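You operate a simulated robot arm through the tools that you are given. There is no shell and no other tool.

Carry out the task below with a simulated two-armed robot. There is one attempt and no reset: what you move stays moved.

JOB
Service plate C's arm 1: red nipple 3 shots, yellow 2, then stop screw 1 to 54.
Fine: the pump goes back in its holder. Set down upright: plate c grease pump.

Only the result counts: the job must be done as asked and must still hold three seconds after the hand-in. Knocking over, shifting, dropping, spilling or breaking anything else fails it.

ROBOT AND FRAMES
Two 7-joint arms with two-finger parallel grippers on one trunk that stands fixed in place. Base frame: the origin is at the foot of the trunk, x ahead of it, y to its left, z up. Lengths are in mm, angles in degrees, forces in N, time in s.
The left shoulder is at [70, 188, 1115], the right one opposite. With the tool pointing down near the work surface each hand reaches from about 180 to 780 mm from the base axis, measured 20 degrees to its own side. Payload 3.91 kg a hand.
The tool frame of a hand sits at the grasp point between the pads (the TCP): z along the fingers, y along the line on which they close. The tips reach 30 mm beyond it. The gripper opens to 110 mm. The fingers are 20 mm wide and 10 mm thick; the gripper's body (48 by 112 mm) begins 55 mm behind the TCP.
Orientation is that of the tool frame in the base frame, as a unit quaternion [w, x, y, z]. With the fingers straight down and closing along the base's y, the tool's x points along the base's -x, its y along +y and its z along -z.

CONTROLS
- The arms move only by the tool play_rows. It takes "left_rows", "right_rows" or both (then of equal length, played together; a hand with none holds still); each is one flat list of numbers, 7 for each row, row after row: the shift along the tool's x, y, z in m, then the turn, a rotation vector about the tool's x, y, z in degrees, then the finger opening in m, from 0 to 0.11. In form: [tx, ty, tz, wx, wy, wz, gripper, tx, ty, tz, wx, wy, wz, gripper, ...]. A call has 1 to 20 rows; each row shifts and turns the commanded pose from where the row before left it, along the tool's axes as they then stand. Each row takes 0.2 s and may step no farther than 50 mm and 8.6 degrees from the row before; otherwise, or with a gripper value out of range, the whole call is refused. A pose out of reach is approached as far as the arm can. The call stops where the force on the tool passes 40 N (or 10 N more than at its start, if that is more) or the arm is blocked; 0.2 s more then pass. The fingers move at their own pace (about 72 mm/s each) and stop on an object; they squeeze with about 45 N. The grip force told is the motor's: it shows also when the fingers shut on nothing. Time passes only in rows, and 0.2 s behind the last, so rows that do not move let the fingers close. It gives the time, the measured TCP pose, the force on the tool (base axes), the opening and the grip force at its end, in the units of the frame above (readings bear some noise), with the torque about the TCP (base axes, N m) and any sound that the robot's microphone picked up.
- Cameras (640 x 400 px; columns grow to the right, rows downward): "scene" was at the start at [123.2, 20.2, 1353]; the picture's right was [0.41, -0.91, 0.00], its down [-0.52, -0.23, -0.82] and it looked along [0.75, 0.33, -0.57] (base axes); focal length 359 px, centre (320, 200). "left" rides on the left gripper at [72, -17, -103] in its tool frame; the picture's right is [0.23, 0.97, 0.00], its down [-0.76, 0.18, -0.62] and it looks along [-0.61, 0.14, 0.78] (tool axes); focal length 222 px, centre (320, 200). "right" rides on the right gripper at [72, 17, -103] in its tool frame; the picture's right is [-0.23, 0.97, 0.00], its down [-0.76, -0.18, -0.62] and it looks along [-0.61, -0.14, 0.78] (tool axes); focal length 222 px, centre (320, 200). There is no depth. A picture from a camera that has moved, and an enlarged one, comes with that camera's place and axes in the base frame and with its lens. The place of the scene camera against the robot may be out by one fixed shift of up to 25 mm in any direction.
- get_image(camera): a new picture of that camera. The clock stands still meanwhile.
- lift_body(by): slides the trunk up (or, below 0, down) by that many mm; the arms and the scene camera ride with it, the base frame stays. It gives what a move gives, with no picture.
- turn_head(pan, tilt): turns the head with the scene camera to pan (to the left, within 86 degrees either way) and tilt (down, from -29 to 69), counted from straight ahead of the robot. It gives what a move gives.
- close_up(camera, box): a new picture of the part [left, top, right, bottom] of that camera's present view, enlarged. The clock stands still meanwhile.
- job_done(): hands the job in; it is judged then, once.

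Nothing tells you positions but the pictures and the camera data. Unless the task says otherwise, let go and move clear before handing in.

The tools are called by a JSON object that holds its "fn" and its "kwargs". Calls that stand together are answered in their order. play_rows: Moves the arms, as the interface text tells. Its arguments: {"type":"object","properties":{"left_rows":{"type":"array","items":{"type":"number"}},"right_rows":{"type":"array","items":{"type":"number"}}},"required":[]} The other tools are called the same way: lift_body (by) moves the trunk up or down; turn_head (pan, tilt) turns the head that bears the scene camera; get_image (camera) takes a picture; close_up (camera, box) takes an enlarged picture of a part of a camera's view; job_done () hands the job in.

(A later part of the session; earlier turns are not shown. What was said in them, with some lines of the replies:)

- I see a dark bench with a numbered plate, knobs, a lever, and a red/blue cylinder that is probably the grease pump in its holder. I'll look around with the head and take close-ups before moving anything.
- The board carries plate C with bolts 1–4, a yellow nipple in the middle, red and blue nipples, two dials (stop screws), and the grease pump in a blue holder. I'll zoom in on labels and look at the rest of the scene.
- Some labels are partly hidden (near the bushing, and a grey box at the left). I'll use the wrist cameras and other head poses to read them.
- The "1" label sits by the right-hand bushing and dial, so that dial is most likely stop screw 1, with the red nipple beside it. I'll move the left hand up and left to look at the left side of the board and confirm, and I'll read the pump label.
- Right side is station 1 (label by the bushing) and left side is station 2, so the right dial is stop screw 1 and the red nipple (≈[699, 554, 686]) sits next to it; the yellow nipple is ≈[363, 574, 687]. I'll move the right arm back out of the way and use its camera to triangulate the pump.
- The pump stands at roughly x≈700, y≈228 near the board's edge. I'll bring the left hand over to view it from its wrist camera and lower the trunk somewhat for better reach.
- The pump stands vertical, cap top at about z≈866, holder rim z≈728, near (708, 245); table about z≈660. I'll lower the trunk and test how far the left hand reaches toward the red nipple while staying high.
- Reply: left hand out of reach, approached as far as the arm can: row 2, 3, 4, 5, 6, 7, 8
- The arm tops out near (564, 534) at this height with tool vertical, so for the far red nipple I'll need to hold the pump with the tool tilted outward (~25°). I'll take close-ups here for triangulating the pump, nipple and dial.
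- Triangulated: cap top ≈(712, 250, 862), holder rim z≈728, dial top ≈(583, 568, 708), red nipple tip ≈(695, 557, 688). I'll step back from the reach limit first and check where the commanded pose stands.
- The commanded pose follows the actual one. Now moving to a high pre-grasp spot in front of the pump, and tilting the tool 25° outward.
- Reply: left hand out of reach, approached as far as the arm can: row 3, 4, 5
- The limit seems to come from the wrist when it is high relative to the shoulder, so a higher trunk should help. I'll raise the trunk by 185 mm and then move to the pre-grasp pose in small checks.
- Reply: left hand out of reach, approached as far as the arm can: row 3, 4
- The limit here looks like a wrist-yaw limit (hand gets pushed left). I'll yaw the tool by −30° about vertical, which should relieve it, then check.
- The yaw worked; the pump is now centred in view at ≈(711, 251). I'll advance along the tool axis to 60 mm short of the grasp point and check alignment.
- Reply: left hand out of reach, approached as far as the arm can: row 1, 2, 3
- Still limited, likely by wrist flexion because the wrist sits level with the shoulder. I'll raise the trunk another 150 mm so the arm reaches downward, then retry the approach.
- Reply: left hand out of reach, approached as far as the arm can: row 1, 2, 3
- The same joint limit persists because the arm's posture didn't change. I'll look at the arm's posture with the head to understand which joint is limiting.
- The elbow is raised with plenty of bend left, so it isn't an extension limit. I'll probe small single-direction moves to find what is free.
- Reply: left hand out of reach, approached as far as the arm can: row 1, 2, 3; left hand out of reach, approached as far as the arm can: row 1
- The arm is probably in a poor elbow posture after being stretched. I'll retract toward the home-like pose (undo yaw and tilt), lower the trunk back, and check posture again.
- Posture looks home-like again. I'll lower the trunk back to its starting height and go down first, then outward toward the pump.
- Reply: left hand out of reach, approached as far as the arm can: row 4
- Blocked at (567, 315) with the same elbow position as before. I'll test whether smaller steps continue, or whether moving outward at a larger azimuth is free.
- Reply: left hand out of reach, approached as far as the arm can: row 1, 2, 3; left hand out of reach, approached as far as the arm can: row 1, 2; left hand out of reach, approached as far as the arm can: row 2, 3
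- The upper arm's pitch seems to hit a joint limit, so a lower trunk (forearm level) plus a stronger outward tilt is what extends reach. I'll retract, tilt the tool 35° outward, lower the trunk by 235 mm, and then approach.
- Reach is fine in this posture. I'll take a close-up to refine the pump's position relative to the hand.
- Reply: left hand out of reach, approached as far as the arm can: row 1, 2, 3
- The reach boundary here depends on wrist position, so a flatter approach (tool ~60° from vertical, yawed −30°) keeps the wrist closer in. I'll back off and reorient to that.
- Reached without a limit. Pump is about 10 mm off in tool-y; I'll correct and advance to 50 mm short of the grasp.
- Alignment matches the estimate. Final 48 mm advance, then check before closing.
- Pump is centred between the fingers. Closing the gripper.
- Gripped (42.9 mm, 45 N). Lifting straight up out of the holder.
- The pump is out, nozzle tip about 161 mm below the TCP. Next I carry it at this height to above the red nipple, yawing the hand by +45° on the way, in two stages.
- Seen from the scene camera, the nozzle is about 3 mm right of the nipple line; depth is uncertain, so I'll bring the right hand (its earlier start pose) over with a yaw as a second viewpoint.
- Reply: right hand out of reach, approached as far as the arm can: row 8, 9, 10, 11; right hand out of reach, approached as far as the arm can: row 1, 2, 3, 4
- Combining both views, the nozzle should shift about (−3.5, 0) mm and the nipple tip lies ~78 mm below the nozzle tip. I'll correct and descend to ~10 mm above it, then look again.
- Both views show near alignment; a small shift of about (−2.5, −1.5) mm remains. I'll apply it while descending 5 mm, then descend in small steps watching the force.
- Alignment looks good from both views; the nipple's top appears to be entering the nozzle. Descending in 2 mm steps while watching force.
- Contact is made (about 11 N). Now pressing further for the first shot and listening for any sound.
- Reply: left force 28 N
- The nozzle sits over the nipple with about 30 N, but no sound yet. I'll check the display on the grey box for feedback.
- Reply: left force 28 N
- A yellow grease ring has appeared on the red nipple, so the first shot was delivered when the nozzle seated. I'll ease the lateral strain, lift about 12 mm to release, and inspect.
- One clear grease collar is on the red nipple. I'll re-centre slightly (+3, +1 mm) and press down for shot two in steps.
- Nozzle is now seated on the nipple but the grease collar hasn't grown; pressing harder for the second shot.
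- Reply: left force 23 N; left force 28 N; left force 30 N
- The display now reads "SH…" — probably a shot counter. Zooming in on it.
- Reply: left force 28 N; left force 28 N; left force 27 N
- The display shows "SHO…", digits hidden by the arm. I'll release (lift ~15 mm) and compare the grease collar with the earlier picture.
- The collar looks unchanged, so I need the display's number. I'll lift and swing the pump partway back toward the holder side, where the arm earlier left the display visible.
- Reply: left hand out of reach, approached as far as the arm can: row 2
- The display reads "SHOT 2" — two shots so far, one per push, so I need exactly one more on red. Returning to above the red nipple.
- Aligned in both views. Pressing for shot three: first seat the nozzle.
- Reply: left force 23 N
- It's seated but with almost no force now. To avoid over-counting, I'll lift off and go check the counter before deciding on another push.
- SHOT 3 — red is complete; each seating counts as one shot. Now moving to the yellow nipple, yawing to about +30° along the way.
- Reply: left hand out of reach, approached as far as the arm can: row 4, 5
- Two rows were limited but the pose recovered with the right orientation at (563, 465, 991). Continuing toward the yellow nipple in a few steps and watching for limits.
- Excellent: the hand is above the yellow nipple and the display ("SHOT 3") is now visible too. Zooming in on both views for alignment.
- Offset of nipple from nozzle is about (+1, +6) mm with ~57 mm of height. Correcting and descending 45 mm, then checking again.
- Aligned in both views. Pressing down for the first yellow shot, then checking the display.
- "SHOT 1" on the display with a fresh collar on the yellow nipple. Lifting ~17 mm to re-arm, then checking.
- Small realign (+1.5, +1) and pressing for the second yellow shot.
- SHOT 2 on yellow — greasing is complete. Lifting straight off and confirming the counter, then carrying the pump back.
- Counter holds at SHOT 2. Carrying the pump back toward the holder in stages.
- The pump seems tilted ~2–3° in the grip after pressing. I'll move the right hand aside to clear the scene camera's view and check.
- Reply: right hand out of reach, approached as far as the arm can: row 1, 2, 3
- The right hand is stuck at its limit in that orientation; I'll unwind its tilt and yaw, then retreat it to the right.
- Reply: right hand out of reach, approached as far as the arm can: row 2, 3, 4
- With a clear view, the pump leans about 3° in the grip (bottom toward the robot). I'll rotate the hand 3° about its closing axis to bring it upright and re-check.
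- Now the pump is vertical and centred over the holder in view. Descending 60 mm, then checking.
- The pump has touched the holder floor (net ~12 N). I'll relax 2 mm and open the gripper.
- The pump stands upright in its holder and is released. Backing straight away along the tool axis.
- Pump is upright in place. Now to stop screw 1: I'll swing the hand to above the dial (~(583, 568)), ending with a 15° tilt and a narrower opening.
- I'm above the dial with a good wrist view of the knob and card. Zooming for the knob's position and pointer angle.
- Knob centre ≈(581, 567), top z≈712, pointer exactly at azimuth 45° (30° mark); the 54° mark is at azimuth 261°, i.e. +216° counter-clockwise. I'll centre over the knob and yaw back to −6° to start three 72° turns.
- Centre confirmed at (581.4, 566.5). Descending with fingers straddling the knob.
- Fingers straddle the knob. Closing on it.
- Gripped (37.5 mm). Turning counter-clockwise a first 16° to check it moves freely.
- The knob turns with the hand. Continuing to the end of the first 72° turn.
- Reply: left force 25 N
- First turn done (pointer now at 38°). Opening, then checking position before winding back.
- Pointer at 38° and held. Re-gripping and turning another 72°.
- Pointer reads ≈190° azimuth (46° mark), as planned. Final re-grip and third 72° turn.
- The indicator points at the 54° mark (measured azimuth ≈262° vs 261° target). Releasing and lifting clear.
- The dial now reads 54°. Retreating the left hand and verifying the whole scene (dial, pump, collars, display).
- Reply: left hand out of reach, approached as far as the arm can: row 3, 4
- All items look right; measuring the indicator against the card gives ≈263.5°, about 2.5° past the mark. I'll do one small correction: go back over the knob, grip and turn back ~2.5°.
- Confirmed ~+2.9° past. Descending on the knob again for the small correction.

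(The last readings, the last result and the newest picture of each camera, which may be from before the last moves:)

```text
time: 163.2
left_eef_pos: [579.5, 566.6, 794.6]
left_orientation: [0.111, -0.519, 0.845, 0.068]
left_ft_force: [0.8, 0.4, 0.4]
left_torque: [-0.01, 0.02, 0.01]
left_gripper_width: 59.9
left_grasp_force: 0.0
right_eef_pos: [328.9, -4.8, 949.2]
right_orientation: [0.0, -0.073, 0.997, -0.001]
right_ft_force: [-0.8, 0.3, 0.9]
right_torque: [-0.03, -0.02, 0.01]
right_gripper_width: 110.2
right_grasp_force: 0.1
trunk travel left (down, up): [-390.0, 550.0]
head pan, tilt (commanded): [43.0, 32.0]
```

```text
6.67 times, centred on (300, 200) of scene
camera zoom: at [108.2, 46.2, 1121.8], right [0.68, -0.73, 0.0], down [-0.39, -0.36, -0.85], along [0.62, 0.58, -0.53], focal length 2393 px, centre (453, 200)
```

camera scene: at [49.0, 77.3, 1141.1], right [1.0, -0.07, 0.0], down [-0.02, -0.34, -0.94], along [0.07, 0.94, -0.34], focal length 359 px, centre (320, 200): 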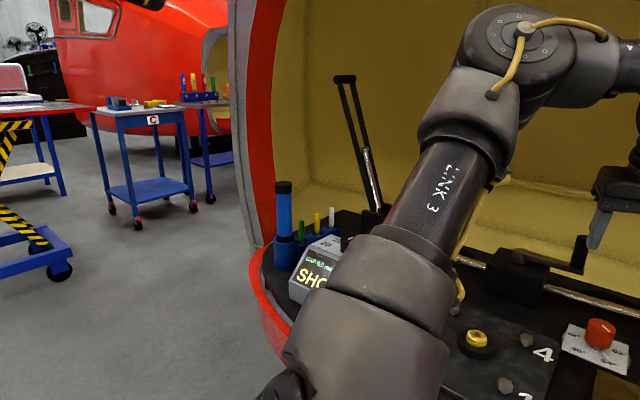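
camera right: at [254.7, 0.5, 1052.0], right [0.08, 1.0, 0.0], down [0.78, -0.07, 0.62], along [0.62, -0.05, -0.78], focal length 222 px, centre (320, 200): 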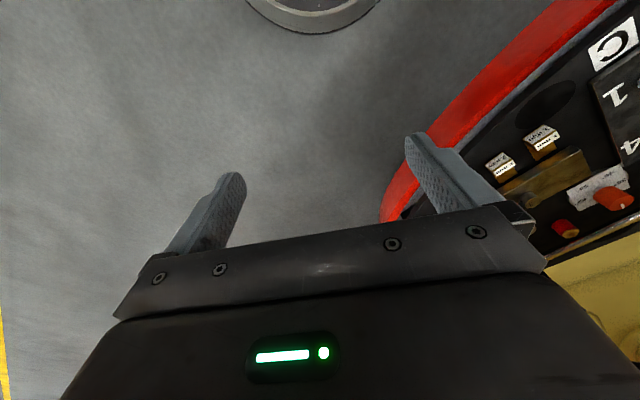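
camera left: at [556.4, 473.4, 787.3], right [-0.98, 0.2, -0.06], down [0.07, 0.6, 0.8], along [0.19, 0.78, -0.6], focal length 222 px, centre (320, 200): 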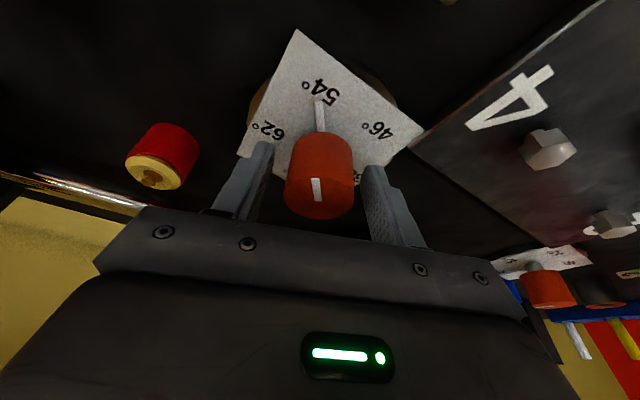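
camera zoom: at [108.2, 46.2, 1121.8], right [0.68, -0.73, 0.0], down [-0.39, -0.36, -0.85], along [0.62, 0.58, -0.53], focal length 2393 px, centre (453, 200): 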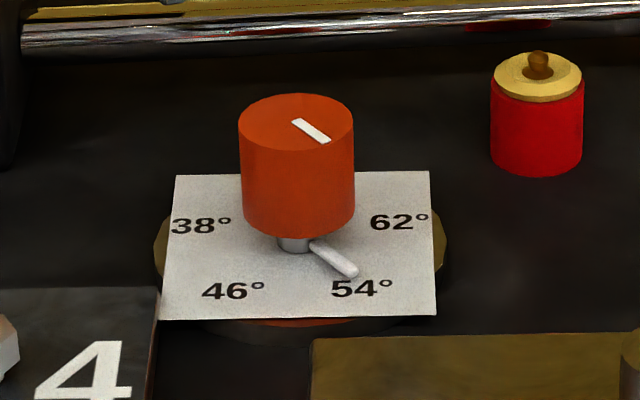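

The indicator now sits at ≈260.6° against the 261° target for 54°. Retreating the hand and doing a final overview.

{"fn": "play_rows", "kwargs": {"left_rows": [-0.00906, 0, -0.0338, 0, 0, 0, 0.06, -0.00906, 0, -0.0338, 0, 0, 0, 0.06, 0.025, 0.015, -0.025, 0, 0, 0, 0.06, 0, 0, 0, 0, 0, 0, 0.06]}}

{"fn": "turn_head", "kwargs": {"pan": 38, "tilt": 32}}

{"fn": "get_image", "kwargs": {"camera": "scene"}}

{"fn": "close_up", "kwargs": {"camera": "scene", "box": [370, 110, 470, 250]}}

{"fn": "close_up", "kwargs": {"camera": "scene", "box": [30, 130, 330, 310]}}

```text
time: 164.2
left_eef_pos: [553.8, 547.2, 882.4]
left_orientation: [0.11, -0.519, 0.845, 0.069]
left_ft_force: [0.4, -0.2, -0.6]
left_torque: [-0.01, 0.05, -0.03]
left_gripper_width: 60.0
left_grasp_force: 0.0
right_eef_pos: [330.0, -4.6, 949.1]
right_orientation: [-0.001, -0.072, 0.997, -0.001]
right_ft_force: [0.3, -0.5, 0.7]
right_torque: [0.03, 0.02, 0.02]
right_gripper_width: 110.1
right_grasp_force: 0.0
trunk travel left (down, up): [-390.0, 550.0]
head pan, tilt (commanded): [43.0, 32.0]
```

```text
time: 164.8
left_eef_pos: [553.3, 547.4, 882.9]
left_orientation: [0.111, -0.519, 0.845, 0.068]
left_ft_force: [-0.6, -0.2, 0.3]
left_torque: [0.02, 0.01, 0.05]
left_gripper_width: 59.8
left_grasp_force: 0.1
right_eef_pos: [327.7, -5.1, 948.8]
right_orientation: [0.0, -0.072, 0.997, -0.001]
right_ft_force: [-0.3, 0.1, -0.7]
right_torque: [0.0, 0.01, -0.01]
right_gripper_width: 110.0
right_grasp_force: 0.1
trunk travel left (down, up): [-390.0, 550.0]
head pan, tilt (commanded): [38.0, 32.0]
```

```text
taken
camera scene: at [112.7, 39.5, 1121.9], right [0.62, -0.79, 0.0], down [-0.42, -0.33, -0.85], along [0.67, 0.52, -0.53], focal length 359 px, centre (320, 200)
```

scene: 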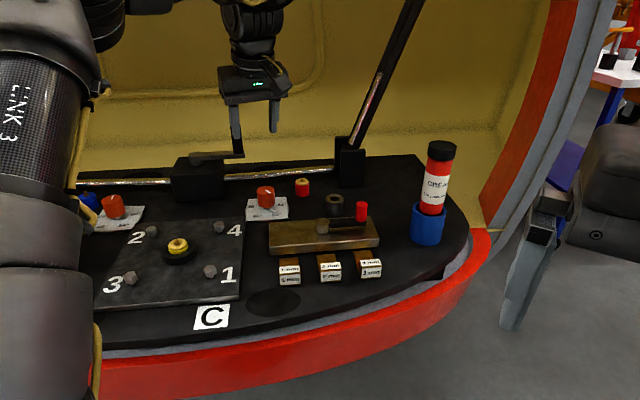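

```text
2.86 times, centred on (420, 180) of scene
camera zoom: at [112.7, 39.5, 1121.9], right [0.62, -0.79, 0.0], down [-0.42, -0.33, -0.85], along [0.67, 0.52, -0.53], focal length 1026 px, centre (34, 257)
```

zoom: 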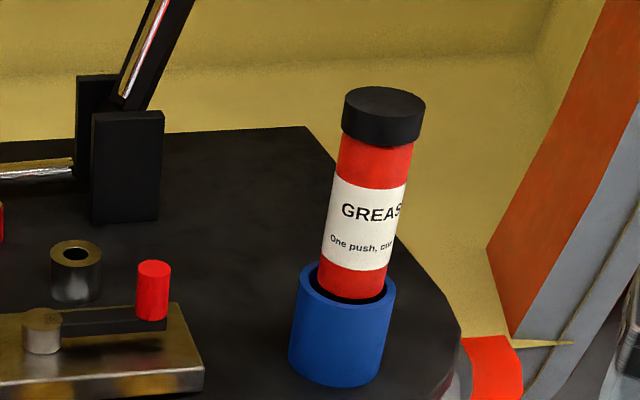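

```text
2.13 times, centred on (180, 220) of scene
camera zoom: at [112.7, 39.5, 1121.9], right [0.62, -0.79, 0.0], down [-0.42, -0.33, -0.85], along [0.67, 0.52, -0.53], focal length 766 px, centre (619, 157)
```

zoom: 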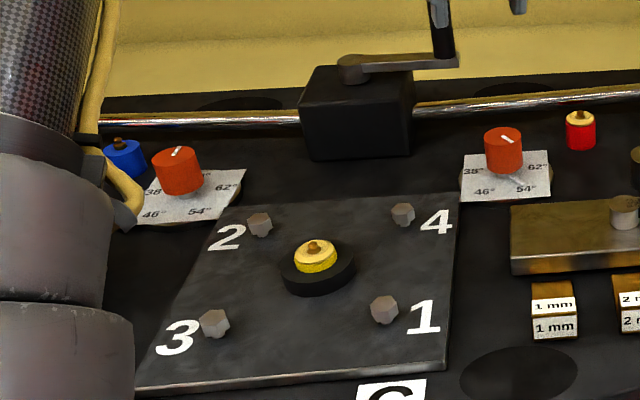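

Everything looks right: red got 3 shots, yellow got 2, stop screw 1 points at 54°, the pump is upright in its holder, and both hands are clear. Handing in.

{"fn": "job_done", "kwargs": {}}

```text
The job is handed in.
```

I finished the service on plate C's arm 1 and handed it in; no verdict came back.

- **Red nipple:** it got 3 shots, and the bench display read "SHOT 3".
- **Yellow nipple:** it got 2 shots, and the display read "SHOT 2".
- **Stop screw 1:** it is set to 54. I measured the indicator about 0.5° of knob rotation from the mark, after turning it back 2.9° to correct a slight overshoot.
- **Grease pump:** it is back in its holder, upright apart from a lean of about 1°. Its grip slipped by a few millimetres while I was pressing on the nipples, so I straightened it before setting it down.

I saw nothing else knocked or moved, and both hands were clear of the bench when I handed in.
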